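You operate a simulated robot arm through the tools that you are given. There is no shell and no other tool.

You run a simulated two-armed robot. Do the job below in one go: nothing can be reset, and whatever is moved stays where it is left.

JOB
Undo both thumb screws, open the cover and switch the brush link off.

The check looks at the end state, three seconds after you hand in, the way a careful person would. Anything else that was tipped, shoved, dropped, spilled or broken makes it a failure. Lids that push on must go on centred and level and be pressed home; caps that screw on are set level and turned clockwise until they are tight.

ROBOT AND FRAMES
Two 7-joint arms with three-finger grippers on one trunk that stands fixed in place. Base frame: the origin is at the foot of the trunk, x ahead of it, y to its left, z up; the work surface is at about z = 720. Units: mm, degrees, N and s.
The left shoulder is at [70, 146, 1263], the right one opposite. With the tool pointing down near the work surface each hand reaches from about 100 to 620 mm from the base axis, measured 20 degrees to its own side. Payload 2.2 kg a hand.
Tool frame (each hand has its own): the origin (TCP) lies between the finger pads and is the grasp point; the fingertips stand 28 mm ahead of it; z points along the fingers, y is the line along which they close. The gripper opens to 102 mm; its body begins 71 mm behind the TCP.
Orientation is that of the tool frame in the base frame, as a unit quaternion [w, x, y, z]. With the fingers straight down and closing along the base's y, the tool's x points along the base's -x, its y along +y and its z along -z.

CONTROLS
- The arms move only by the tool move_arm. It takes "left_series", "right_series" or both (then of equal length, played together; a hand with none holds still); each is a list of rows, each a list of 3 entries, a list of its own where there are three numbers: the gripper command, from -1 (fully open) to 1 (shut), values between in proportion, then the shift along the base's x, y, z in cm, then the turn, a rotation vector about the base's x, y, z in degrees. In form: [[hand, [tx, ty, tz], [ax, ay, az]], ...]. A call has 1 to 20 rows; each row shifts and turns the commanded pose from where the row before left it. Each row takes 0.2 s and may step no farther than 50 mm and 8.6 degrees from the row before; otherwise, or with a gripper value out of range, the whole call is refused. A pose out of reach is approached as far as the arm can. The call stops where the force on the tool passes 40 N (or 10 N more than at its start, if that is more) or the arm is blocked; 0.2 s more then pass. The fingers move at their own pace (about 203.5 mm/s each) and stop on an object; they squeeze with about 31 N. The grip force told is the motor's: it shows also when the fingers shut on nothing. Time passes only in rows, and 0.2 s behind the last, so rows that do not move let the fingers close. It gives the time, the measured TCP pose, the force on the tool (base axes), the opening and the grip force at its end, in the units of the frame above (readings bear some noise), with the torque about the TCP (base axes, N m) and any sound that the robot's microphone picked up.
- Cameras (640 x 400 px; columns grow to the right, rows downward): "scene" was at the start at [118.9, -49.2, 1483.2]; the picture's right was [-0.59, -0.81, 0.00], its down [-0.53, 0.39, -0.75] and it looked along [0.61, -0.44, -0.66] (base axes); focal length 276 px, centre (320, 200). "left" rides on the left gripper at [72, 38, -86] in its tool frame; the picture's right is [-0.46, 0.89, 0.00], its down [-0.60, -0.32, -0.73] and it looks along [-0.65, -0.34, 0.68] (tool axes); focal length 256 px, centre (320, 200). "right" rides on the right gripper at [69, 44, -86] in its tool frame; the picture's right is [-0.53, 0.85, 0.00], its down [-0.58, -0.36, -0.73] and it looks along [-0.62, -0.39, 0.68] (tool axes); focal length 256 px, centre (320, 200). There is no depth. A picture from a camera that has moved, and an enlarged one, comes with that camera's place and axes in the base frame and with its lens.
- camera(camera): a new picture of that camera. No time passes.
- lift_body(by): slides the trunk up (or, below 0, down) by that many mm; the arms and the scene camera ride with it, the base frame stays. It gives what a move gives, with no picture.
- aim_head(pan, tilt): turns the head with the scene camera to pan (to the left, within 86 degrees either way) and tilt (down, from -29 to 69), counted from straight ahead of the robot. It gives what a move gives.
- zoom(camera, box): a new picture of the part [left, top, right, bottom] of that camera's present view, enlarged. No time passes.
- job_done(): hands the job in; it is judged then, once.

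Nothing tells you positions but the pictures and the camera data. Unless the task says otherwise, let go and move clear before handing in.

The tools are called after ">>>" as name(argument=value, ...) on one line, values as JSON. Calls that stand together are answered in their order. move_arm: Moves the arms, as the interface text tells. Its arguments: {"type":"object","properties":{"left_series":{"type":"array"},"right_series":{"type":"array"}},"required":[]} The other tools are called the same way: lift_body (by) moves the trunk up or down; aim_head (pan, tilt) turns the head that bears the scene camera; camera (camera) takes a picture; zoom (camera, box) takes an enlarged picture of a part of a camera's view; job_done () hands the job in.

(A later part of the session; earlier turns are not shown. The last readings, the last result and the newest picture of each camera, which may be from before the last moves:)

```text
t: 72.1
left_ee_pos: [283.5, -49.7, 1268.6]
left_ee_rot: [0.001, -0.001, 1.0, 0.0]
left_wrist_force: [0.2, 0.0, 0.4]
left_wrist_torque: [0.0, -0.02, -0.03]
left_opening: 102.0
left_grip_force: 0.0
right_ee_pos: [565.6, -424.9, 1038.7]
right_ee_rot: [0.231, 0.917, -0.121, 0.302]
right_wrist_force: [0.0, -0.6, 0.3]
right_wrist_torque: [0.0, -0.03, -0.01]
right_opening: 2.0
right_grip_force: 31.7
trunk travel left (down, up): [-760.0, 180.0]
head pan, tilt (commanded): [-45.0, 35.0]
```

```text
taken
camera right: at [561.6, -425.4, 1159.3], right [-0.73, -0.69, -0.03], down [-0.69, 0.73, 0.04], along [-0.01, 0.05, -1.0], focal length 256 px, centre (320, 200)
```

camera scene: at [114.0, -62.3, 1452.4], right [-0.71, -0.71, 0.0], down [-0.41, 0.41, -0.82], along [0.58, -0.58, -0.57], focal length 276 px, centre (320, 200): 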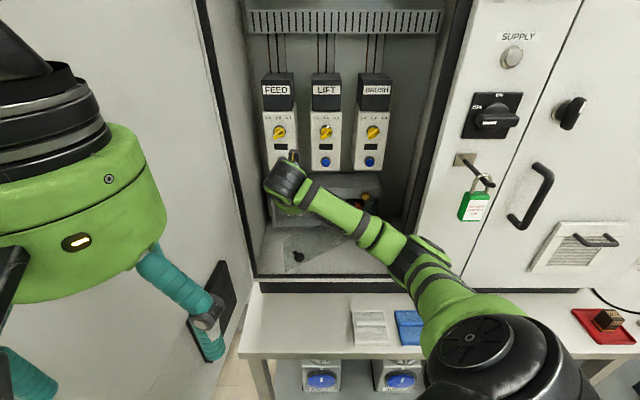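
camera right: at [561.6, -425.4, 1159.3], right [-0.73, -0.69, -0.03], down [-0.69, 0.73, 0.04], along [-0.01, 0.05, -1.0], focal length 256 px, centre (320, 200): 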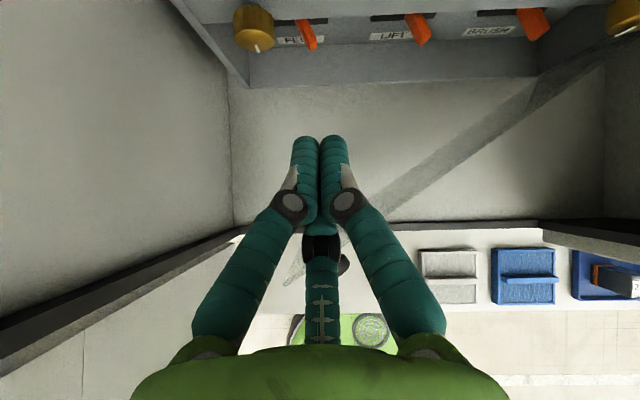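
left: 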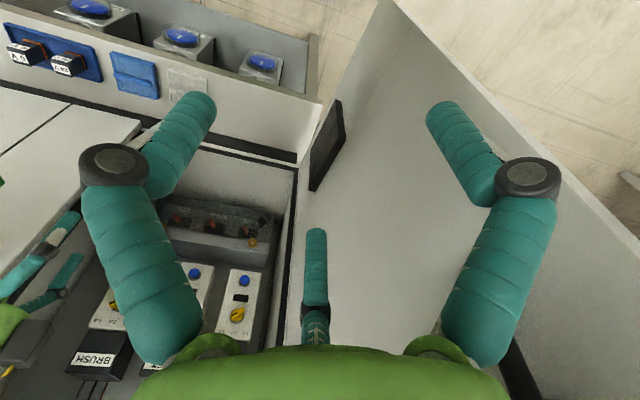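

The wrist camera now looks straight down and shows the panel edge-on, running from the hinge at the right to the knob end. I'll zoom in to measure its angle.

>>> zoom(camera="right", box=[260, 40, 640, 290])

>>> zoom(camera="scene", box=[240, 140, 420, 280])

```text
1.60 times, centred on (450, 165) of right
camera zoom: at [561.6, -425.4, 1159.3], right [-0.73, -0.69, -0.03], down [-0.69, 0.73, 0.04], along [-0.01, 0.05, -1.0], focal length 410 px, centre (112, 256)
```

zoom: 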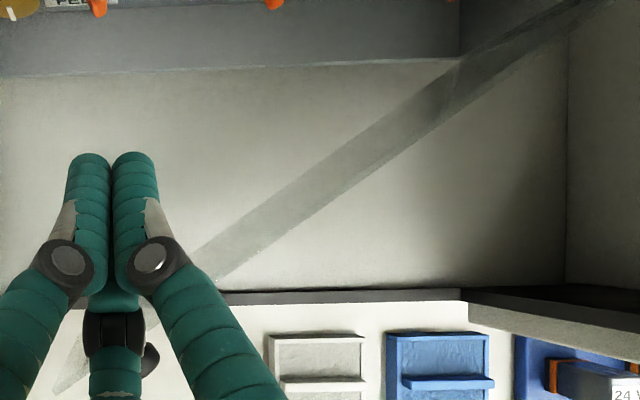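

```text
2.86 times, centred on (330, 210) of scene
camera zoom: at [114.0, -62.3, 1452.4], right [-0.71, -0.71, 0.0], down [-0.41, 0.41, -0.82], along [0.58, -0.58, -0.57], focal length 789 px, centre (291, 171)
```

zoom: 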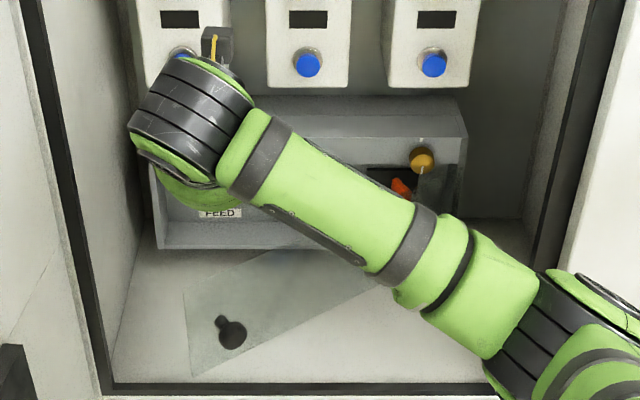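

The panel's top edge is about 50 mm in front of the closed fingers. I'll lower the fingertips behind it and then draw it outwards along its arc.

>>> move_arm(right_series=[[1, [0, 0, -2.5], [0, 0, 0]], [1, [0, 0, -2.5], [0, 0, 0]], [1, [0, 0, -2.3], [0, 0, 0]]])

>>> camera(camera="right")

>>> zoom(camera="scene", box=[240, 140, 420, 280])

```text
t: 72.9
left_ee_pos: [282.4, -49.6, 1269.6]
left_ee_rot: [0.0, -0.002, 1.0, -0.001]
left_wrist_force: [-0.9, 0.0, 1.1]
left_wrist_torque: [0.0, -0.02, 0.03]
left_opening: 101.9
left_grip_force: 0.1
right_ee_pos: [563.1, -426.5, 965.0]
right_ee_rot: [0.231, 0.916, -0.122, 0.304]
right_wrist_force: [-0.1, 0.2, -0.3]
right_wrist_torque: [0.0, -0.01, 0.0]
right_opening: 2.2
right_grip_force: 30.7
trunk travel left (down, up): [-760.0, 180.0]
head pan, tilt (commanded): [-45.0, 35.0]
```

```text
taken
camera right: at [559.6, -425.1, 1084.7], right [-0.73, -0.69, -0.03], down [-0.69, 0.73, 0.04], along [0.0, 0.05, -1.0], focal length 256 px, centre (320, 200)
```

right: 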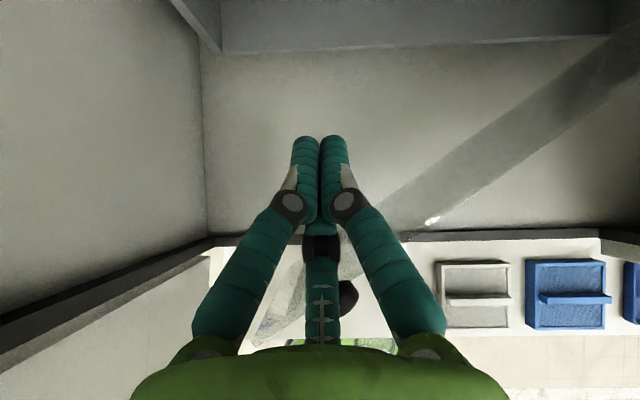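

```text
2.86 times, centred on (330, 210) of scene
camera zoom: at [112.9, -62.1, 1452.6], right [-0.71, -0.71, 0.0], down [-0.41, 0.41, -0.82], along [0.58, -0.58, -0.57], focal length 789 px, centre (291, 171)
```

zoom: 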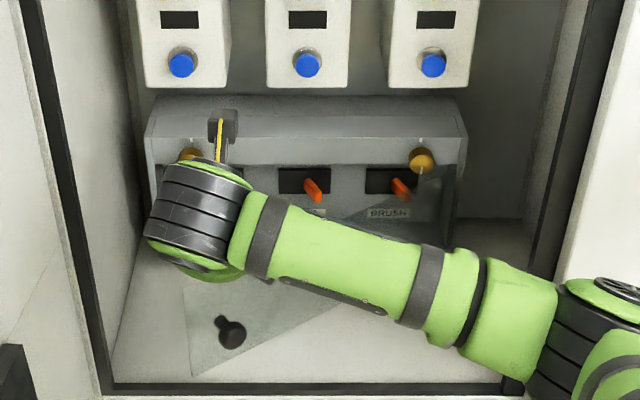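

>>> move_arm(right_series=[[1, [-1.36, 0.71, 0], [0, 0, 0]], [1, [-1.56, 0.57, 0], [0, 0, 0]], [1, [-1.84, 0, 0], [0, 0, 0]], [1, [-1.7, -0.28, 0], [0, 0, 0]], [1, [-1.7, -0.28, 0], [0, 0, 0]], [1, [-1.63, -0.35, 0], [0, 0, 0]]])

>>> camera(camera="right")

>>> camera(camera="scene")

```text
t: 74.3
left_ee_pos: [280.1, -49.8, 1269.5]
left_ee_rot: [0.001, 0.0, 1.0, -0.001]
left_wrist_force: [0.1, 0.2, 0.3]
left_wrist_torque: [-0.01, -0.01, -0.03]
left_opening: 102.0
left_grip_force: 0.0
right_ee_pos: [465.1, -423.1, 968.8]
right_ee_rot: [0.231, 0.917, -0.122, 0.303]
right_wrist_force: [-1.0, -0.2, 0.3]
right_wrist_torque: [-0.01, -0.01, 0.01]
right_opening: 2.1
right_grip_force: 31.2
trunk travel left (down, up): [-760.0, 180.0]
head pan, tilt (commanded): [-45.0, 35.0]
```

```text
taken
camera right: at [461.2, -422.5, 1087.5], right [-0.73, -0.69, -0.03], down [-0.69, 0.73, 0.04], along [0.0, 0.05, -1.0], focal length 256 px, centre (320, 200)
```

right: 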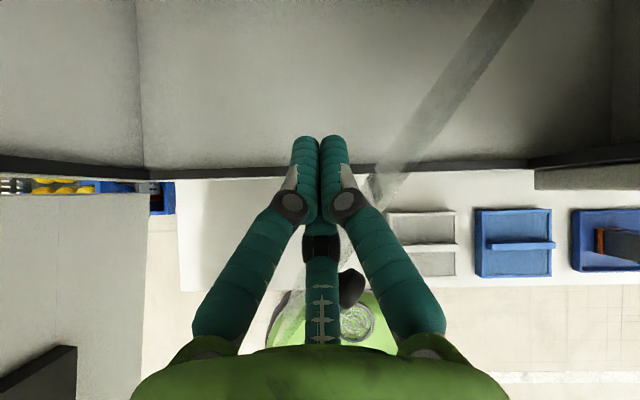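

```text
taken
camera scene: at [112.1, -62.2, 1452.6], right [-0.71, -0.71, 0.0], down [-0.41, 0.41, -0.82], along [0.58, -0.58, -0.57], focal length 276 px, centre (320, 200)
```

scene: 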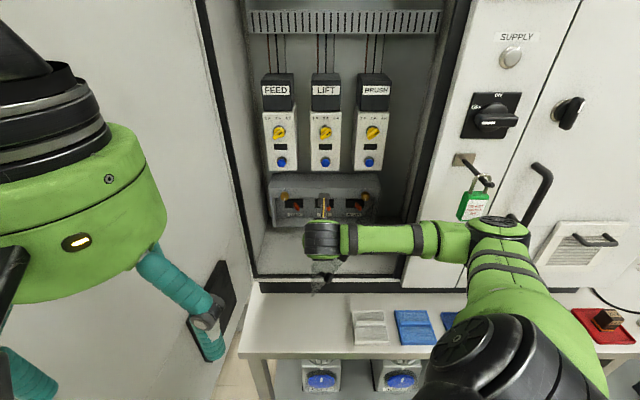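

The panel is following, but the elbow has come close to the padlock. I'll look closely before going on.

>>> zoom(camera="scene", box=[430, 140, 558, 250])

>>> aim_head(pan=-65, tilt=35)

>>> camera(camera="scene")

```text
3.64 times, centred on (494, 195) of scene
camera zoom: at [112.1, -62.2, 1452.6], right [-0.71, -0.71, 0.0], down [-0.41, 0.41, -0.82], along [0.58, -0.58, -0.57], focal length 1004 px, centre (-313, 218)
```

zoom: 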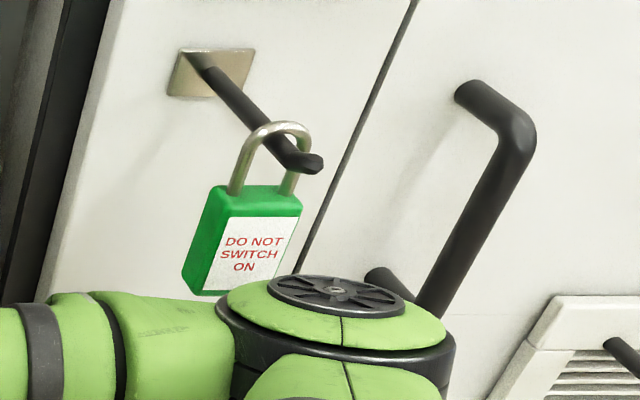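

```text
t: 75.2
left_ee_pos: [281.9, -49.9, 1269.7]
left_ee_rot: [0.0, -0.001, 1.0, 0.0]
left_wrist_force: [-0.5, -0.2, 0.8]
left_wrist_torque: [-0.04, -0.03, -0.01]
left_opening: 102.1
left_grip_force: 0.0
right_ee_pos: [465.4, -423.2, 967.9]
right_ee_rot: [0.231, 0.916, -0.122, 0.303]
right_wrist_force: [0.0, -0.9, -1.2]
right_wrist_torque: [0.0, 0.01, -0.04]
right_opening: 2.3
right_grip_force: 30.9
trunk travel left (down, up): [-760.0, 180.0]
head pan, tilt (commanded): [-65.0, 35.0]
```

```text
taken
camera scene: at [88.3, -79.5, 1452.5], right [-0.91, -0.42, 0.0], down [-0.24, 0.52, -0.82], along [0.35, -0.74, -0.57], focal length 276 px, centre (320, 200)
```

scene: 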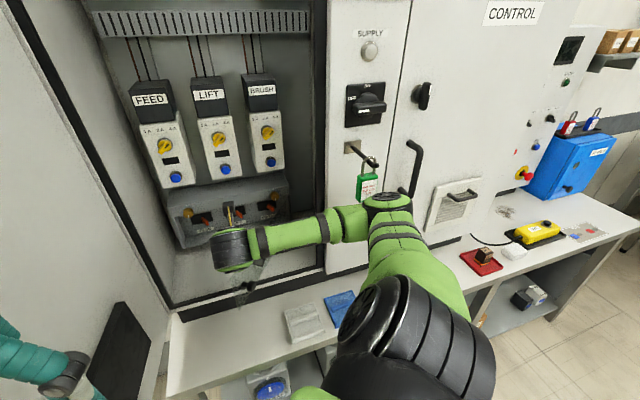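

The elbow is at its closest point to the padlock now. Continuing rightward swings the elbow to the right and back, away from it, so I'll proceed in small steps and keep watching.

>>> move_arm(right_series=[[1, [-1.48, -0.25, 0], [0, 0, 0]], [1, [-1.48, -0.25, 0], [0, 0, 0]], [1, [-1.48, -0.25, 0], [0, 0, 0]]])

>>> camera(camera="scene")

>>> camera(camera="right")

```text
t: 76.0
left_ee_pos: [281.9, -50.5, 1268.6]
left_ee_rot: [0.001, -0.001, 1.0, -0.001]
left_wrist_force: [-0.2, -0.4, -0.5]
left_wrist_torque: [0.02, 0.0, 0.0]
left_opening: 102.0
left_grip_force: 0.1
right_ee_pos: [419.9, -427.8, 965.8]
right_ee_rot: [0.231, 0.917, -0.121, 0.303]
right_wrist_force: [-0.4, 0.0, 0.5]
right_wrist_torque: [0.0, -0.01, 0.01]
right_opening: 2.1
right_grip_force: 31.5
trunk travel left (down, up): [-760.0, 180.0]
head pan, tilt (commanded): [-65.0, 35.0]
```

```text
taken
camera scene: at [87.4, -79.5, 1452.6], right [-0.91, -0.42, 0.0], down [-0.24, 0.52, -0.82], along [0.35, -0.74, -0.57], focal length 276 px, centre (320, 200)
```

scene: 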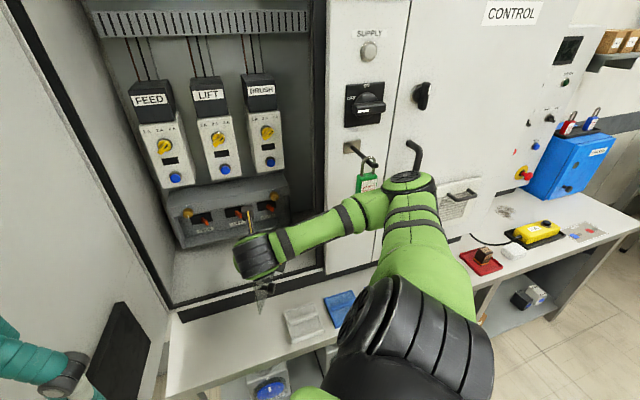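

```text
taken
camera right: at [417.3, -429.0, 1085.4], right [-0.73, -0.69, -0.03], down [-0.69, 0.73, 0.04], along [0.0, 0.05, -1.0], focal length 256 px, centre (320, 200)
```

right: 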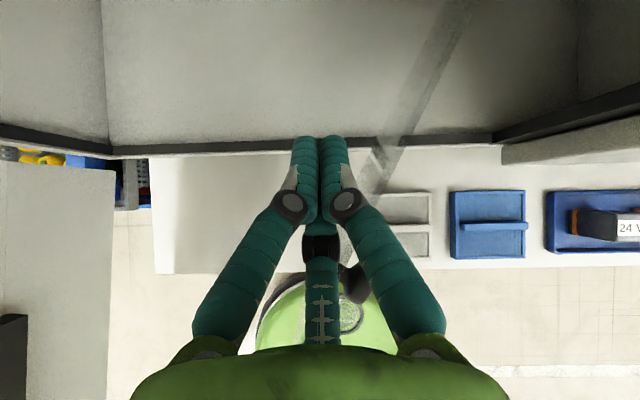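

>>> zoom(camera="scene", box=[320, 120, 448, 230])

>>> aim_head(pan=-80, tilt=30)

>>> camera(camera="scene")

```text
3.64 times, centred on (384, 175) of scene
camera zoom: at [87.4, -79.5, 1452.6], right [-0.91, -0.42, 0.0], down [-0.24, 0.52, -0.82], along [0.35, -0.74, -0.57], focal length 1004 px, centre (87, 291)
```

zoom: 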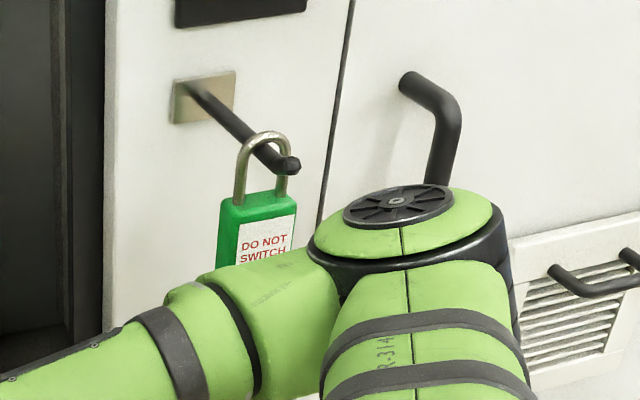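

```text
t: 76.7
left_ee_pos: [282.1, -50.3, 1268.2]
left_ee_rot: [0.0, 0.0, 1.0, -0.001]
left_wrist_force: [-0.2, 0.0, -0.7]
left_wrist_torque: [0.03, 0.0, -0.03]
left_opening: 102.0
left_grip_force: 0.1
right_ee_pos: [422.1, -430.1, 966.4]
right_ee_rot: [0.232, 0.917, -0.122, 0.302]
right_wrist_force: [-0.5, 0.2, -0.8]
right_wrist_torque: [0.03, -0.04, -0.04]
right_opening: 2.0
right_grip_force: 30.7
trunk travel left (down, up): [-760.0, 180.0]
head pan, tilt (commanded): [-80.0, 30.0]
```

```text
taken
camera scene: at [66.6, -88.8, 1460.3], right [-0.98, -0.17, 0.0], down [-0.09, 0.49, -0.87], along [0.15, -0.85, -0.5], focal length 276 px, centre (320, 200)
```

scene: 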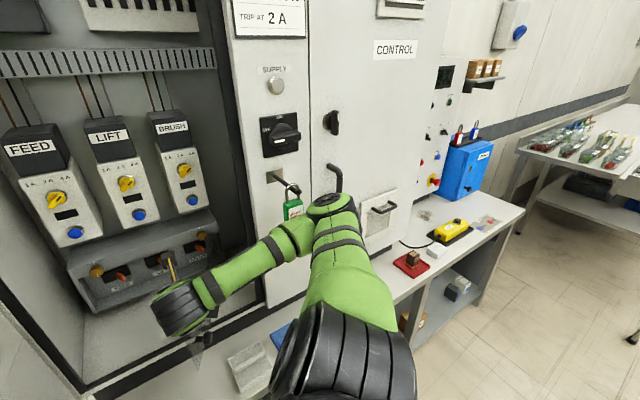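

The padlock still hangs undisturbed. The next steps move the elbow directly away from it, so I'll continue opening the panel.

>>> move_arm(right_series=[[1, [-1.37, -0.57, 0], [0, 0, 0]], [1, [-1.37, -0.57, 0], [0, 0, 0]], [1, [-1.37, -0.57, 0], [0, 0, 0]]])

>>> camera(camera="scene")

>>> camera(camera="right")

```text
t: 77.5
left_ee_pos: [281.2, -49.3, 1269.0]
left_ee_rot: [0.001, -0.001, 1.0, -0.001]
left_wrist_force: [-0.2, -0.3, -0.8]
left_wrist_torque: [-0.02, 0.01, -0.03]
left_opening: 102.0
left_grip_force: 0.0
right_ee_pos: [380.9, -446.0, 967.4]
right_ee_rot: [0.231, 0.916, -0.122, 0.303]
right_wrist_force: [0.5, 0.5, -0.3]
right_wrist_torque: [-0.03, -0.02, 0.01]
right_opening: 1.9
right_grip_force: 31.0
trunk travel left (down, up): [-760.0, 180.0]
head pan, tilt (commanded): [-80.0, 30.0]
```

```text
taken
camera scene: at [66.0, -88.6, 1460.4], right [-0.98, -0.17, 0.0], down [-0.09, 0.49, -0.87], along [0.15, -0.85, -0.5], focal length 276 px, centre (320, 200)
```

scene: 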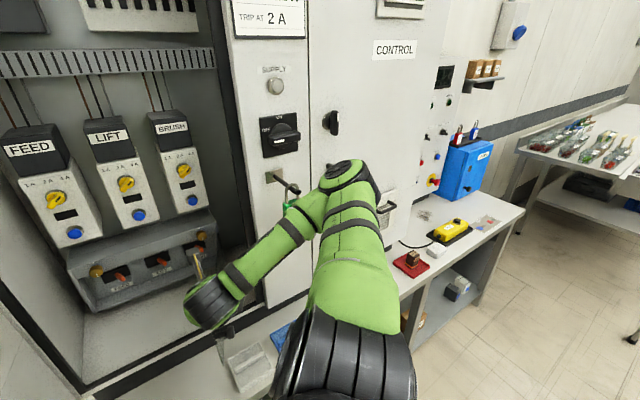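

```text
taken
camera right: at [376.6, -446.6, 1086.6], right [-0.73, -0.69, -0.03], down [-0.69, 0.73, 0.04], along [0.0, 0.05, -1.0], focal length 256 px, centre (320, 200)
```

right: 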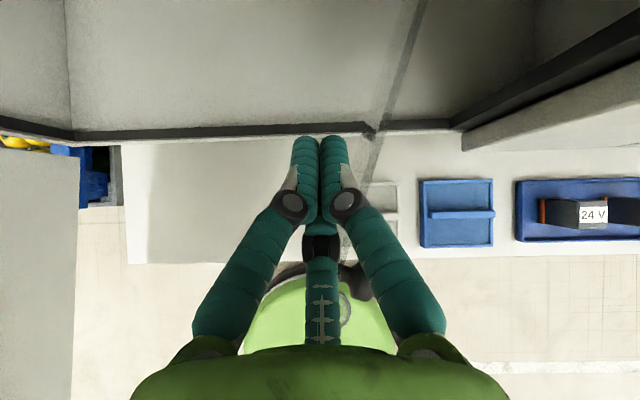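

The forearm is about a centimetre from the rod that carries the padlock, but the next motion takes the arm away from the cabinet front. I'll continue in single small steps and verify.

>>> move_arm(right_series=[[1, [-1.4, -0.6, 0], [0, 0, 0]], [1, [-1.3, -0.7, 0], [0, 0, 0]]])

>>> camera(camera="scene")

>>> zoom(camera="scene", box=[230, 130, 390, 260])

>>> camera(camera="right")

```text
t: 78.1
left_ee_pos: [282.1, -49.1, 1268.3]
left_ee_rot: [0.001, -0.001, 1.0, -0.001]
left_wrist_force: [-0.5, 1.3, -0.3]
left_wrist_torque: [-0.01, -0.02, -0.01]
left_opening: 102.0
left_grip_force: 0.1
right_ee_pos: [354.0, -460.0, 966.2]
right_ee_rot: [0.232, 0.917, -0.121, 0.303]
right_wrist_force: [0.4, -0.7, -0.2]
right_wrist_torque: [0.02, 0.01, -0.01]
right_opening: 1.8
right_grip_force: 30.9
trunk travel left (down, up): [-760.0, 180.0]
head pan, tilt (commanded): [-80.0, 30.0]
```

```text
taken
camera scene: at [65.7, -88.5, 1460.4], right [-0.98, -0.17, 0.0], down [-0.09, 0.49, -0.87], along [0.15, -0.85, -0.5], focal length 276 px, centre (320, 200)
```

scene: 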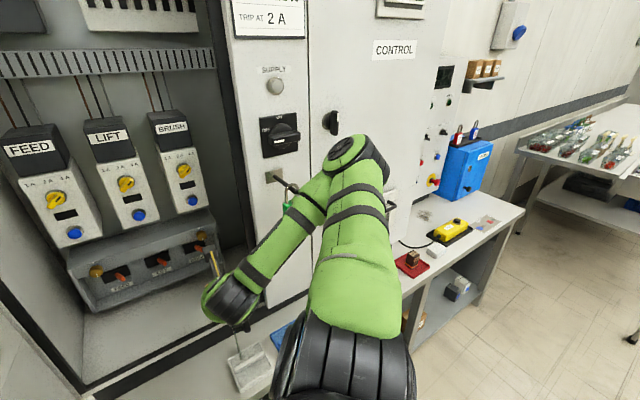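

```text
3.08 times, centred on (310, 195) of scene
camera zoom: at [65.7, -88.5, 1460.4], right [-0.98, -0.17, 0.0], down [-0.09, 0.49, -0.87], along [0.15, -0.85, -0.5], focal length 850 px, centre (351, 215)
```

zoom: 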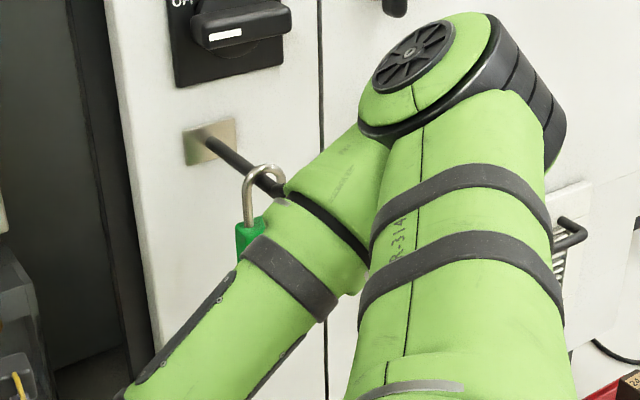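

```text
taken
camera right: at [349.9, -459.5, 1086.1], right [-0.73, -0.69, -0.03], down [-0.69, 0.73, 0.04], along [0.0, 0.05, -1.0], focal length 256 px, centre (320, 200)
```

right: 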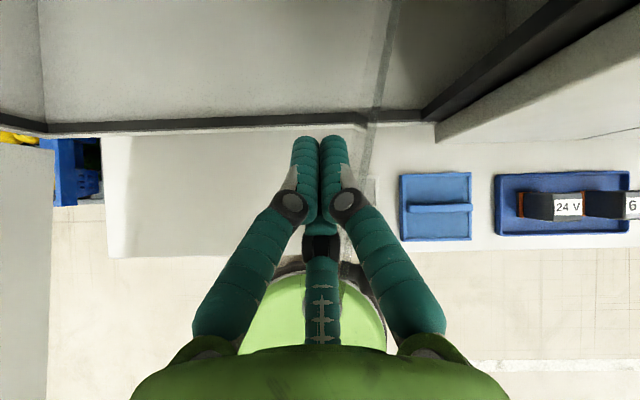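

The panel is now about 80° open, and the hand's approach to the lever can push it the rest of the way. I'll lift the fingers off it a little, then lower the trunk so the elbow drops away from the rod and padlock.

>>> move_arm(right_series=[[1, [0, 0, 2], [0, 0, 0]], [1, [0, 0, 1.5], [0, 0, 0]]])

>>> zoom(camera="scene", box=[230, 130, 390, 260])

>>> camera(camera="right")

```text
t: 78.7
left_ee_pos: [281.8, -48.7, 1269.2]
left_ee_rot: [0.0, -0.001, 1.0, -0.001]
left_wrist_force: [0.3, -0.7, 0.3]
left_wrist_torque: [0.0, -0.03, -0.01]
left_opening: 102.2
left_grip_force: 0.0
right_ee_pos: [353.7, -459.4, 1002.8]
right_ee_rot: [0.231, 0.917, -0.121, 0.303]
right_wrist_force: [-0.4, 0.6, -0.4]
right_wrist_torque: [-0.01, 0.01, 0.01]
right_opening: 2.1
right_grip_force: 30.9
trunk travel left (down, up): [-760.0, 180.0]
head pan, tilt (commanded): [-80.0, 30.0]
```

```text
3.08 times, centred on (310, 195) of scene
camera zoom: at [66.0, -88.0, 1460.4], right [-0.98, -0.17, 0.0], down [-0.09, 0.49, -0.87], along [0.15, -0.85, -0.5], focal length 850 px, centre (351, 215)
```

zoom: 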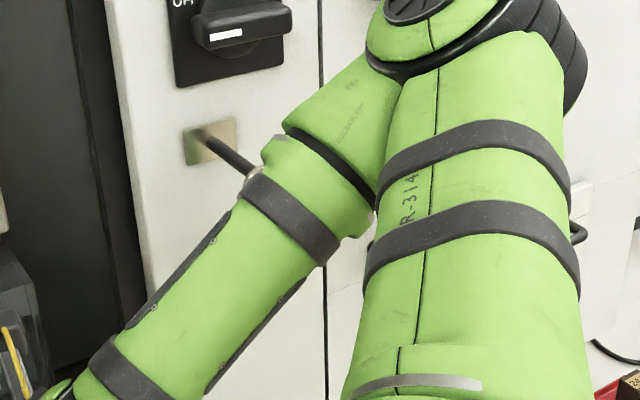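

```text
taken
camera right: at [349.2, -459.0, 1121.3], right [-0.73, -0.69, -0.03], down [-0.69, 0.73, 0.04], along [0.0, 0.05, -1.0], focal length 256 px, centre (320, 200)
```

right: 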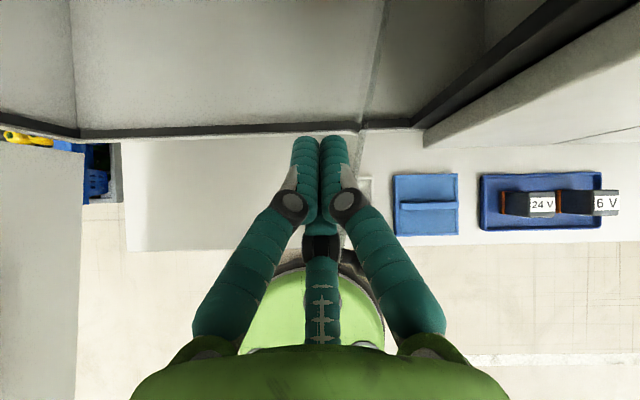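

>>> lift_body(by=-35)

>>> zoom(camera="scene", box=[230, 110, 390, 240])

```text
t: 79.5
left_ee_pos: [282.6, -50.6, 1235.1]
left_ee_rot: [0.0, -0.001, 1.0, -0.001]
left_wrist_force: [-0.2, -1.2, 0.8]
left_wrist_torque: [0.01, 0.0, -0.03]
left_opening: 102.2
left_grip_force: 0.1
right_ee_pos: [353.1, -460.1, 968.1]
right_ee_rot: [0.231, 0.916, -0.121, 0.303]
right_wrist_force: [-0.6, 0.2, -0.3]
right_wrist_torque: [-0.02, 0.01, -0.03]
right_opening: 2.2
right_grip_force: 31.0
trunk travel left (down, up): [-725.0, 215.0]
head pan, tilt (commanded): [-80.0, 30.0]
```

```text
3.08 times, centred on (310, 175) of scene
camera zoom: at [66.3, -88.9, 1425.3], right [-0.98, -0.17, 0.0], down [-0.09, 0.49, -0.87], along [0.15, -0.85, -0.5], focal length 850 px, centre (351, 277)
```

zoom: 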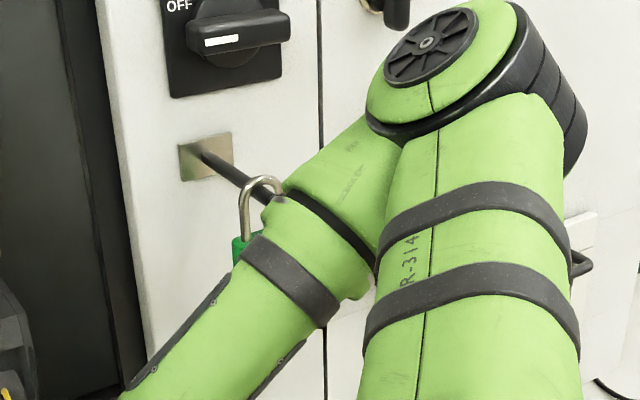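

The padlock hangs as before. Pushing the panel further right also moves the forearm away from the rod, so I'll finish opening it past 90° from here.

>>> move_arm(right_series=[[1, [-1.17, -0.95, 0], [0, 0, 0]], [1, [-1.17, -0.95, 0], [0, 0, 0]], [1, [-1.17, -0.95, 0], [0, 0, 0]]])

>>> camera(camera="right")

>>> camera(camera="scene")

```text
t: 80.3
left_ee_pos: [281.5, -49.5, 1234.9]
left_ee_rot: [0.001, -0.001, 1.0, 0.0]
left_wrist_force: [-0.3, -0.9, 0.0]
left_wrist_torque: [-0.01, -0.03, 0.01]
left_opening: 102.0
left_grip_force: 0.1
right_ee_pos: [320.5, -492.6, 966.6]
right_ee_rot: [0.231, 0.917, -0.121, 0.303]
right_wrist_force: [0.2, -0.5, 0.3]
right_wrist_torque: [-0.01, -0.02, -0.01]
right_opening: 2.0
right_grip_force: 31.4
right hand out of reach, approached as far as the arm can: row 2
trunk travel left (down, up): [-725.0, 215.0]
head pan, tilt (commanded): [-80.0, 30.0]
```

```text
taken
camera right: at [316.7, -492.0, 1085.7], right [-0.73, -0.69, -0.03], down [-0.69, 0.73, 0.04], along [0.0, 0.05, -1.0], focal length 256 px, centre (320, 200)
```

right: 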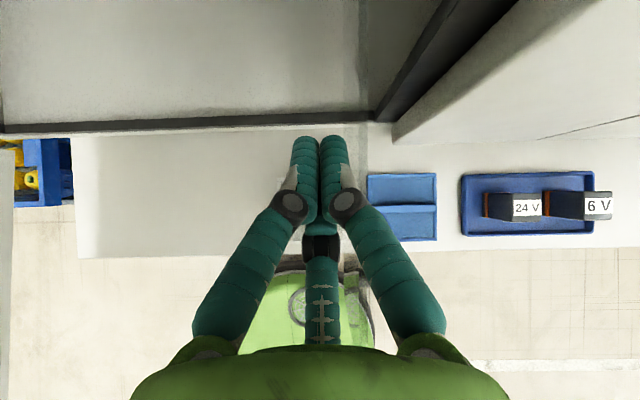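

```text
taken
camera scene: at [66.1, -88.5, 1425.4], right [-0.98, -0.17, 0.0], down [-0.09, 0.49, -0.87], along [0.15, -0.85, -0.5], focal length 276 px, centre (320, 200)
```

scene: 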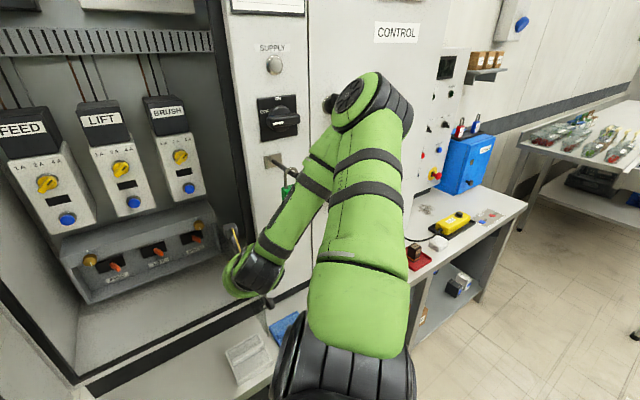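

>>> move_arm(right_series=[[1, [-1.1, -1.0, 0], [0, 0, 0]], [1, [-1.1, -1.0, 0], [0, 0, 0]]])

>>> camera(camera="right")

>>> camera(camera="scene")

```text
t: 80.9
left_ee_pos: [281.8, -49.5, 1234.2]
left_ee_rot: [0.0, -0.001, 1.0, -0.001]
left_wrist_force: [0.0, -1.0, 0.1]
left_wrist_torque: [0.01, 0.03, 0.02]
left_opening: 102.2
left_grip_force: 0.0
right_ee_pos: [300.5, -509.9, 966.0]
right_ee_rot: [0.232, 0.916, -0.121, 0.303]
right_wrist_force: [0.8, 2.1, 1.7]
right_wrist_torque: [0.0, -0.02, 0.03]
right_opening: 2.0
right_grip_force: 30.8
trunk travel left (down, up): [-725.0, 215.0]
head pan, tilt (commanded): [-80.0, 30.0]
```

```text
taken
camera right: at [295.7, -511.1, 1085.6], right [-0.73, -0.69, -0.03], down [-0.69, 0.72, 0.04], along [0.0, 0.05, -1.0], focal length 256 px, centre (320, 200)
```

right: 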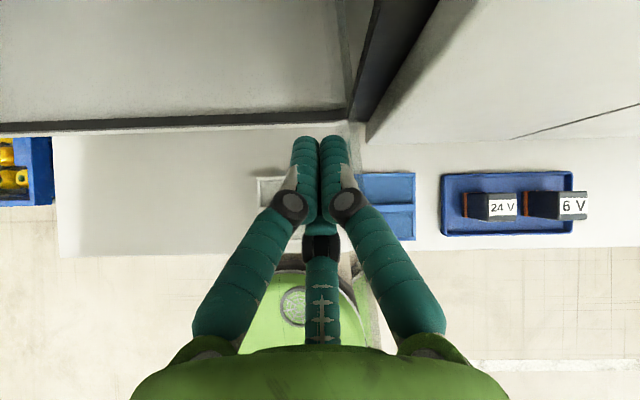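

```text
taken
camera scene: at [67.1, -88.0, 1425.4], right [-0.98, -0.17, 0.0], down [-0.09, 0.49, -0.87], along [0.15, -0.85, -0.5], focal length 276 px, centre (320, 200)
```

scene: 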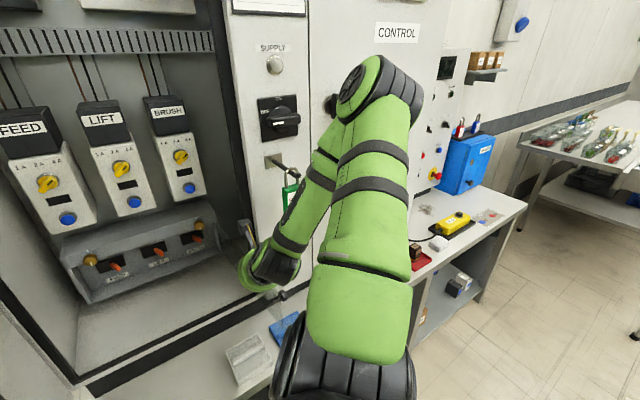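

The panel is now pushed just past 90° and the padlock is clear again. Next I'll lower the trunk in steps while holding the hand's height, which draws the elbow back towards the robot and away from the cabinet front.

>>> move_arm(right_series=[[1, [0, 0, 2], [0, 0, 0]], [1, [0, 0, 2], [0, 0, 0]]])

>>> lift_body(by=-40)

>>> camera(camera="scene")

>>> camera(camera="right")

```text
t: 81.5
left_ee_pos: [281.5, -48.7, 1234.8]
left_ee_rot: [0.001, 0.0, 1.0, -0.002]
left_wrist_force: [-0.6, 0.3, 0.0]
left_wrist_torque: [0.0, -0.02, 0.01]
left_opening: 101.9
left_grip_force: 0.0
right_ee_pos: [300.3, -516.4, 1005.0]
right_ee_rot: [0.232, 0.916, -0.122, 0.303]
right_wrist_force: [0.0, -1.0, 0.2]
right_wrist_torque: [-0.04, -0.02, -0.02]
right_opening: 2.4
right_grip_force: 31.4
right hand out of reach, approached as far as the arm can: row 2
trunk travel left (down, up): [-725.0, 215.0]
head pan, tilt (commanded): [-80.0, 30.0]
```

```text
t: 82.3
left_ee_pos: [283.4, -49.7, 1193.7]
left_ee_rot: [-0.001, -0.001, 1.0, -0.002]
left_wrist_force: [-0.5, 0.7, 1.2]
left_wrist_torque: [0.02, 0.02, 0.01]
left_opening: 102.2
left_grip_force: 0.1
right_ee_pos: [303.0, -513.1, 964.6]
right_ee_rot: [0.23, 0.918, -0.12, 0.302]
right_wrist_force: [5.2, 7.4, -2.1]
right_wrist_torque: [0.04, -0.12, 0.13]
right_opening: 2.0
right_grip_force: 30.2
trunk travel left (down, up): [-685.0, 255.0]
head pan, tilt (commanded): [-80.0, 30.0]
```

```text
taken
camera scene: at [67.9, -87.2, 1385.2], right [-0.98, -0.17, 0.0], down [-0.09, 0.49, -0.87], along [0.15, -0.85, -0.5], focal length 276 px, centre (320, 200)
```

scene: 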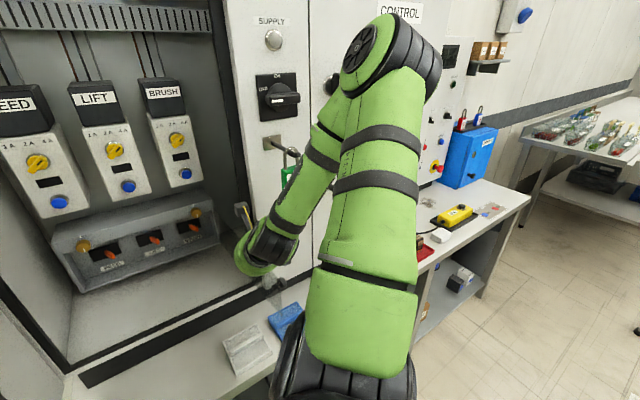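

```text
taken
camera right: at [299.2, -514.4, 1083.4], right [-0.72, -0.69, -0.03], down [-0.69, 0.72, 0.04], along [-0.01, 0.05, -1.0], focal length 256 px, centre (320, 200)
```

right: 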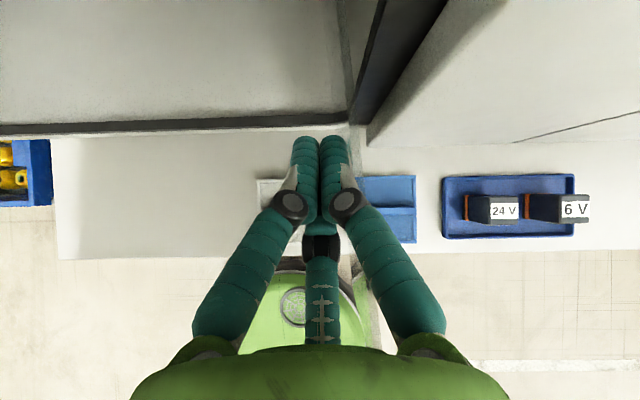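

There is a light contact pushing the fingers left, so the panel has reached its stop. I'll ease the hand left and up, off the panel, and continue lowering the trunk.

>>> move_arm(right_series=[[1, [1.1, 1.1, 1.5], [0, 0, 0]], [1, [1.1, 1.1, 1.5], [0, 0, 0]], [1, [0.7, 0.7, 1.0], [0, 0, 0]]])

>>> camera(camera="scene")

>>> camera(camera="right")

```text
t: 83.1
left_ee_pos: [282.0, -49.1, 1194.4]
left_ee_rot: [0.001, -0.002, 1.0, -0.001]
left_wrist_force: [-0.2, 0.5, -0.6]
left_wrist_torque: [-0.01, 0.0, -0.04]
left_opening: 102.2
left_grip_force: 0.1
right_ee_pos: [334.4, -494.3, 1005.3]
right_ee_rot: [0.231, 0.917, -0.121, 0.302]
right_wrist_force: [0.0, 0.7, -0.1]
right_wrist_torque: [-0.04, -0.02, 0.0]
right_opening: 2.1
right_grip_force: 31.6
right hand out of reach, approached as far as the arm can: row 1, 2
trunk travel left (down, up): [-685.0, 255.0]
head pan, tilt (commanded): [-80.0, 30.0]
```

```text
taken
camera scene: at [66.4, -88.5, 1385.3], right [-0.98, -0.17, 0.0], down [-0.09, 0.49, -0.87], along [0.15, -0.85, -0.5], focal length 276 px, centre (320, 200)
```

scene: 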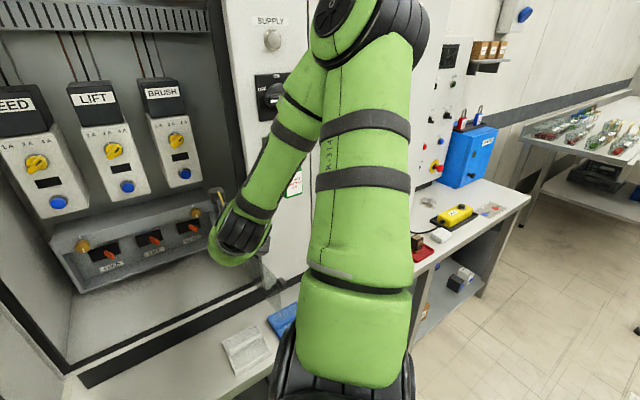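

```text
taken
camera right: at [330.7, -493.7, 1123.8], right [-0.73, -0.69, -0.03], down [-0.69, 0.73, 0.04], along [-0.01, 0.05, -1.0], focal length 256 px, centre (320, 200)
```

right: 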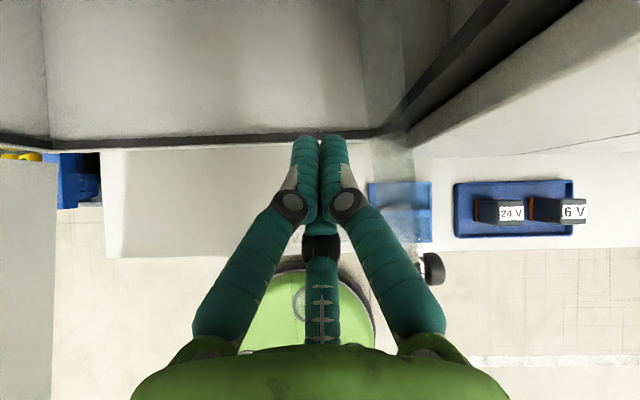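

>>> lift_body(by=-40)

>>> move_arm(right_series=[[1, [0.5, 0.5, 2], [0, 0, 0]], [1, [0.5, 0.5, 2], [0, 0, 0]]])

>>> lift_body(by=-40)

>>> camera(camera="scene")

```text
t: 84.0
left_ee_pos: [281.3, -51.4, 1154.2]
left_ee_rot: [0.001, -0.001, 1.0, -0.001]
left_wrist_force: [0.3, 0.4, -0.1]
left_wrist_torque: [0.0, 0.0, 0.0]
left_opening: 101.9
left_grip_force: 0.0
right_ee_pos: [334.2, -493.1, 964.9]
right_ee_rot: [0.231, 0.917, -0.122, 0.302]
right_wrist_force: [0.1, 0.1, -0.6]
right_wrist_torque: [-0.01, 0.04, -0.03]
right_opening: 2.1
right_grip_force: 30.7
trunk travel left (down, up): [-645.0, 295.0]
head pan, tilt (commanded): [-80.0, 30.0]
```

```text
t: 84.6
left_ee_pos: [280.2, -50.7, 1154.2]
left_ee_rot: [0.001, -0.001, 1.0, -0.001]
left_wrist_force: [0.2, 0.9, -0.8]
left_wrist_torque: [-0.03, 0.01, 0.02]
left_opening: 102.1
left_grip_force: 0.2
right_ee_pos: [342.9, -483.3, 1004.2]
right_ee_rot: [0.23, 0.917, -0.121, 0.303]
right_wrist_force: [0.1, 0.1, 0.1]
right_wrist_torque: [-0.02, 0.01, -0.02]
right_opening: 2.3
right_grip_force: 31.2
trunk travel left (down, up): [-645.0, 295.0]
head pan, tilt (commanded): [-80.0, 30.0]
```

```text
t: 85.4
left_ee_pos: [280.9, -50.8, 1114.6]
left_ee_rot: [0.001, 0.0, 1.0, -0.002]
left_wrist_force: [0.5, 1.1, 0.7]
left_wrist_torque: [-0.01, 0.03, 0.05]
left_opening: 102.1
left_grip_force: 0.0
right_ee_pos: [344.5, -482.7, 963.8]
right_ee_rot: [0.23, 0.917, -0.12, 0.302]
right_wrist_force: [0.2, -1.0, -0.3]
right_wrist_torque: [-0.01, 0.0, -0.03]
right_opening: 2.0
right_grip_force: 31.1
trunk travel left (down, up): [-605.0, 335.0]
head pan, tilt (commanded): [-80.0, 30.0]
```

```text
taken
camera scene: at [66.1, -88.7, 1305.3], right [-0.98, -0.17, 0.0], down [-0.09, 0.49, -0.87], along [0.15, -0.85, -0.5], focal length 276 px, centre (320, 200)
```

scene: 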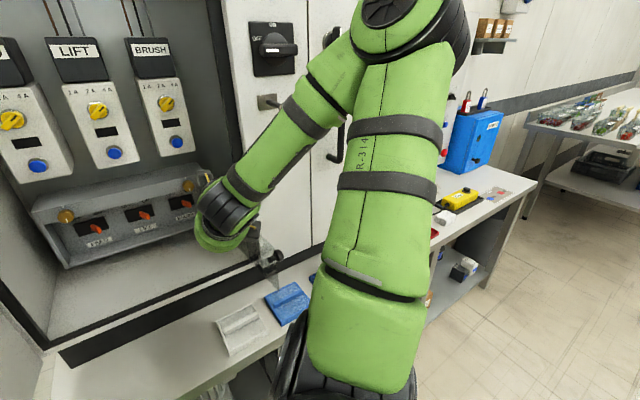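

The arm is now well clear of the rod and padlock. I'll continue lowering the trunk to bring the elbow lower still for the reach into the box.

>>> move_arm(right_series=[[1, [0.2, 0.2, 2.5], [0, 0, 0]], [1, [0.2, 0.2, 2.5], [0, 0, 0]]])

>>> lift_body(by=-50)

>>> move_arm(right_series=[[1, [0.2, 0.2, 2.5], [0, 0, 0]], [1, [0.2, 0.2, 2.5], [0, 0, 0]]])

>>> lift_body(by=-50)

>>> camera(camera="scene")

```text
t: 86.0
left_ee_pos: [282.5, -51.0, 1114.5]
left_ee_rot: [0.001, -0.001, 1.0, -0.001]
left_wrist_force: [-0.2, -0.5, -0.4]
left_wrist_torque: [-0.02, 0.0, 0.03]
left_opening: 102.2
left_grip_force: 0.1
right_ee_pos: [346.8, -477.8, 1012.7]
right_ee_rot: [0.231, 0.917, -0.122, 0.302]
right_wrist_force: [0.0, 0.4, 0.2]
right_wrist_torque: [-0.01, 0.0, 0.03]
right_opening: 2.1
right_grip_force: 31.0
trunk travel left (down, up): [-605.0, 335.0]
head pan, tilt (commanded): [-80.0, 30.0]
```

```text
t: 86.9
left_ee_pos: [281.9, -49.8, 1064.9]
left_ee_rot: [0.001, -0.002, 1.0, 0.0]
left_wrist_force: [-0.3, -0.9, 0.2]
left_wrist_torque: [-0.01, -0.01, 0.01]
left_opening: 102.1
left_grip_force: 0.1
right_ee_pos: [348.7, -479.3, 963.5]
right_ee_rot: [0.231, 0.917, -0.122, 0.302]
right_wrist_force: [0.1, 0.3, -0.3]
right_wrist_torque: [0.01, -0.04, 0.0]
right_opening: 2.1
right_grip_force: 30.2
trunk travel left (down, up): [-555.0, 385.0]
head pan, tilt (commanded): [-80.0, 30.0]
```

```text
t: 87.5
left_ee_pos: [281.9, -50.2, 1063.8]
left_ee_rot: [0.001, -0.002, 1.0, -0.002]
left_wrist_force: [0.6, -0.5, 0.0]
left_wrist_torque: [-0.05, 0.0, -0.01]
left_opening: 102.0
left_grip_force: 0.1
right_ee_pos: [351.5, -475.1, 1014.5]
right_ee_rot: [0.232, 0.917, -0.121, 0.302]
right_wrist_force: [-0.1, 0.2, -0.3]
right_wrist_torque: [0.02, 0.02, -0.02]
right_opening: 2.3
right_grip_force: 31.4
trunk travel left (down, up): [-555.0, 385.0]
head pan, tilt (commanded): [-80.0, 30.0]
```

```text
t: 88.4
left_ee_pos: [281.5, -51.3, 1015.4]
left_ee_rot: [0.0, -0.001, 1.0, -0.002]
left_wrist_force: [0.8, -0.1, 0.9]
left_wrist_torque: [0.0, 0.0, -0.01]
left_opening: 101.9
left_grip_force: 0.0
right_ee_pos: [351.4, -475.7, 964.7]
right_ee_rot: [0.231, 0.917, -0.122, 0.302]
right_wrist_force: [-0.2, 0.2, -0.4]
right_wrist_torque: [0.0, -0.02, 0.03]
right_opening: 2.2
right_grip_force: 31.0
trunk travel left (down, up): [-505.0, 435.0]
head pan, tilt (commanded): [-80.0, 30.0]
```

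```text
taken
camera scene: at [66.2, -88.7, 1205.4], right [-0.98, -0.17, 0.0], down [-0.09, 0.49, -0.87], along [0.15, -0.85, -0.5], focal length 276 px, centre (320, 200)
```

scene: 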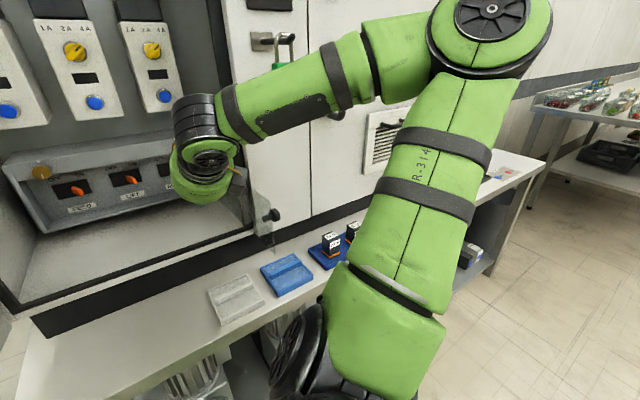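

Good clearance now. Two more lowering steps, then I'll turn the view back to the box.

>>> move_arm(right_series=[[1, [0, 0, 2.5], [0, 0, 0]], [1, [0, 0, 2.5], [0, 0, 0]]])

>>> lift_body(by=-50)

>>> move_arm(right_series=[[1, [0, 0, 2.5], [0, 0, 0]], [1, [0, 0, 2.5], [0, 0, 0]]])

>>> lift_body(by=-50)

>>> aim_head(pan=-48, tilt=15)

>>> camera(camera="scene")

>>> camera(camera="right")

```text
t: 89.0
left_ee_pos: [281.1, -50.9, 1014.4]
left_ee_rot: [0.0, -0.002, 1.0, -0.001]
left_wrist_force: [-0.3, 0.1, 0.5]
left_wrist_torque: [0.02, 0.0, -0.04]
left_opening: 101.8
left_grip_force: 0.0
right_ee_pos: [352.6, -475.3, 1014.9]
right_ee_rot: [0.231, 0.917, -0.121, 0.302]
right_wrist_force: [-0.7, -0.2, 0.1]
right_wrist_torque: [-0.02, 0.02, 0.02]
right_opening: 2.2
right_grip_force: 31.1
trunk travel left (down, up): [-505.0, 435.0]
head pan, tilt (commanded): [-80.0, 30.0]
```

```text
t: 90.0
left_ee_pos: [282.1, -50.6, 964.8]
left_ee_rot: [0.001, -0.001, 1.0, -0.001]
left_wrist_force: [0.1, 0.6, 0.1]
left_wrist_torque: [0.03, 0.0, -0.01]
left_opening: 102.0
left_grip_force: 0.0
right_ee_pos: [352.6, -475.1, 965.0]
right_ee_rot: [0.23, 0.917, -0.121, 0.302]
right_wrist_force: [-0.5, -0.3, -0.1]
right_wrist_torque: [-0.03, 0.0, 0.01]
right_opening: 2.3
right_grip_force: 31.1
trunk travel left (down, up): [-455.0, 485.0]
head pan, tilt (commanded): [-80.0, 30.0]
```

```text
t: 90.6
left_ee_pos: [282.3, -50.2, 965.1]
left_ee_rot: [0.001, 0.0, 1.0, -0.001]
left_wrist_force: [0.8, 0.7, 0.3]
left_wrist_torque: [0.02, -0.01, -0.01]
left_opening: 102.1
left_grip_force: 0.1
right_ee_pos: [350.9, -474.6, 1018.0]
right_ee_rot: [0.23, 0.917, -0.121, 0.302]
right_wrist_force: [-0.1, 0.7, 0.0]
right_wrist_torque: [0.03, 0.01, 0.01]
right_opening: 2.2
right_grip_force: 31.3
trunk travel left (down, up): [-455.0, 485.0]
head pan, tilt (commanded): [-80.0, 30.0]
```

```text
t: 91.5
left_ee_pos: [281.1, -50.7, 915.5]
left_ee_rot: [0.001, -0.001, 1.0, -0.001]
left_wrist_force: [0.0, 0.0, 0.9]
left_wrist_torque: [0.03, -0.05, 0.0]
left_opening: 102.0
left_grip_force: 0.1
right_ee_pos: [350.8, -474.8, 967.4]
right_ee_rot: [0.231, 0.917, -0.121, 0.302]
right_wrist_force: [0.8, -0.1, -0.5]
right_wrist_torque: [-0.02, 0.01, 0.0]
right_opening: 2.0
right_grip_force: 30.9
trunk travel left (down, up): [-405.0, 535.0]
head pan, tilt (commanded): [-80.0, 30.0]
```

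```text
t: 92.5
left_ee_pos: [281.7, -50.0, 914.6]
left_ee_rot: [0.001, -0.001, 1.0, -0.001]
left_wrist_force: [0.4, -0.5, -1.0]
left_wrist_torque: [-0.01, -0.02, 0.01]
left_opening: 101.8
left_grip_force: 0.2
right_ee_pos: [351.6, -474.1, 967.2]
right_ee_rot: [0.23, 0.917, -0.121, 0.303]
right_wrist_force: [-0.9, 0.2, 0.5]
right_wrist_torque: [-0.02, -0.02, -0.02]
right_opening: 1.9
right_grip_force: 30.9
trunk travel left (down, up): [-405.0, 535.0]
head pan, tilt (commanded): [-48.0, 15.0]
```

```text
taken
camera scene: at [113.2, -69.2, 1129.5], right [-0.74, -0.67, 0.0], down [-0.17, 0.19, -0.97], along [0.65, -0.72, -0.26], focal length 276 px, centre (320, 200)
```

scene: 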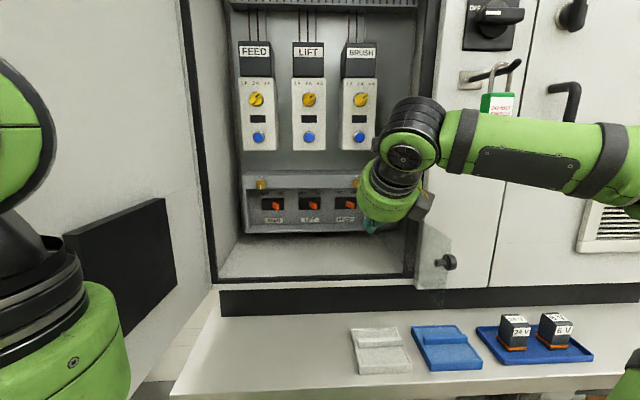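

```text
taken
camera right: at [347.6, -474.6, 1085.5], right [-0.73, -0.69, -0.03], down [-0.69, 0.73, 0.04], along [-0.01, 0.05, -1.0], focal length 256 px, centre (320, 200)
```

right: 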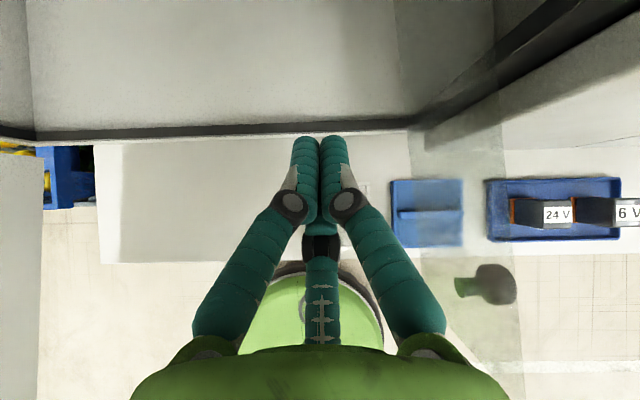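

The panel stands open at about 94°, all levers still lean to ON, and the arm is clear of everything. Next I'll lift and shift the hand left of the panel, flatten the pitch to about 20°, yaw slightly, and roll the camera and lamp boxes away from the panel side.

>>> move_arm(right_series=[[1, [1.06, 1.06, 1.7], [0, 0, 0]], [1, [1.06, 1.06, 1.7], [0, 0, 0]], [1, [1.06, 1.06, 1.7], [0, 0, 0]], [1, [0, 0, 0], [-5.9, -5.9, 0]], [1, [0, 0, 0], [-5.9, -5.9, 0]], [1, [0, 0, 0], [-5.9, -5.9, 0]], [1, [0, 0, 0], [0, 0, -6]], [1, [0, 0, 0], [0, 0, -6]]])

>>> camera(camera="scene")

>>> camera(camera="right")

```text
t: 94.2
left_ee_pos: [281.8, -49.6, 914.3]
left_ee_rot: [0.0, -0.001, 1.0, -0.001]
left_wrist_force: [-0.3, -0.1, -0.2]
left_wrist_torque: [-0.01, 0.01, 0.03]
left_opening: 102.2
left_grip_force: 0.0
right_ee_pos: [383.2, -442.9, 1017.4]
right_ee_rot: [0.393, 0.797, -0.192, 0.416]
right_wrist_force: [0.3, -0.5, 0.0]
right_wrist_torque: [-0.01, 0.01, 0.0]
right_opening: 1.9
right_grip_force: 30.8
trunk travel left (down, up): [-405.0, 535.0]
head pan, tilt (commanded): [-48.0, 15.0]
```

```text
taken
camera scene: at [113.5, -68.9, 1129.5], right [-0.74, -0.67, 0.0], down [-0.17, 0.19, -0.97], along [0.65, -0.72, -0.26], focal length 276 px, centre (320, 200)
```

scene: 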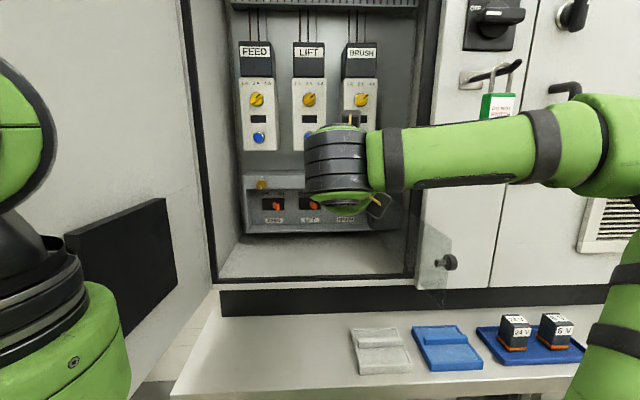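

```text
taken
camera right: at [352.2, -399.7, 1124.1], right [-0.85, -0.53, -0.04], down [-0.48, 0.79, -0.39], along [0.24, -0.31, -0.92], focal length 256 px, centre (320, 200)
```

right: 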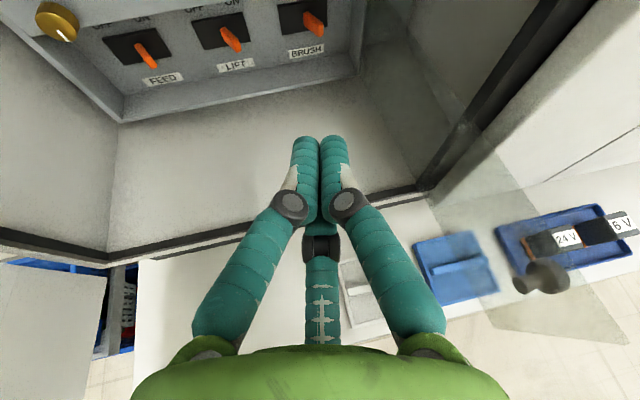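

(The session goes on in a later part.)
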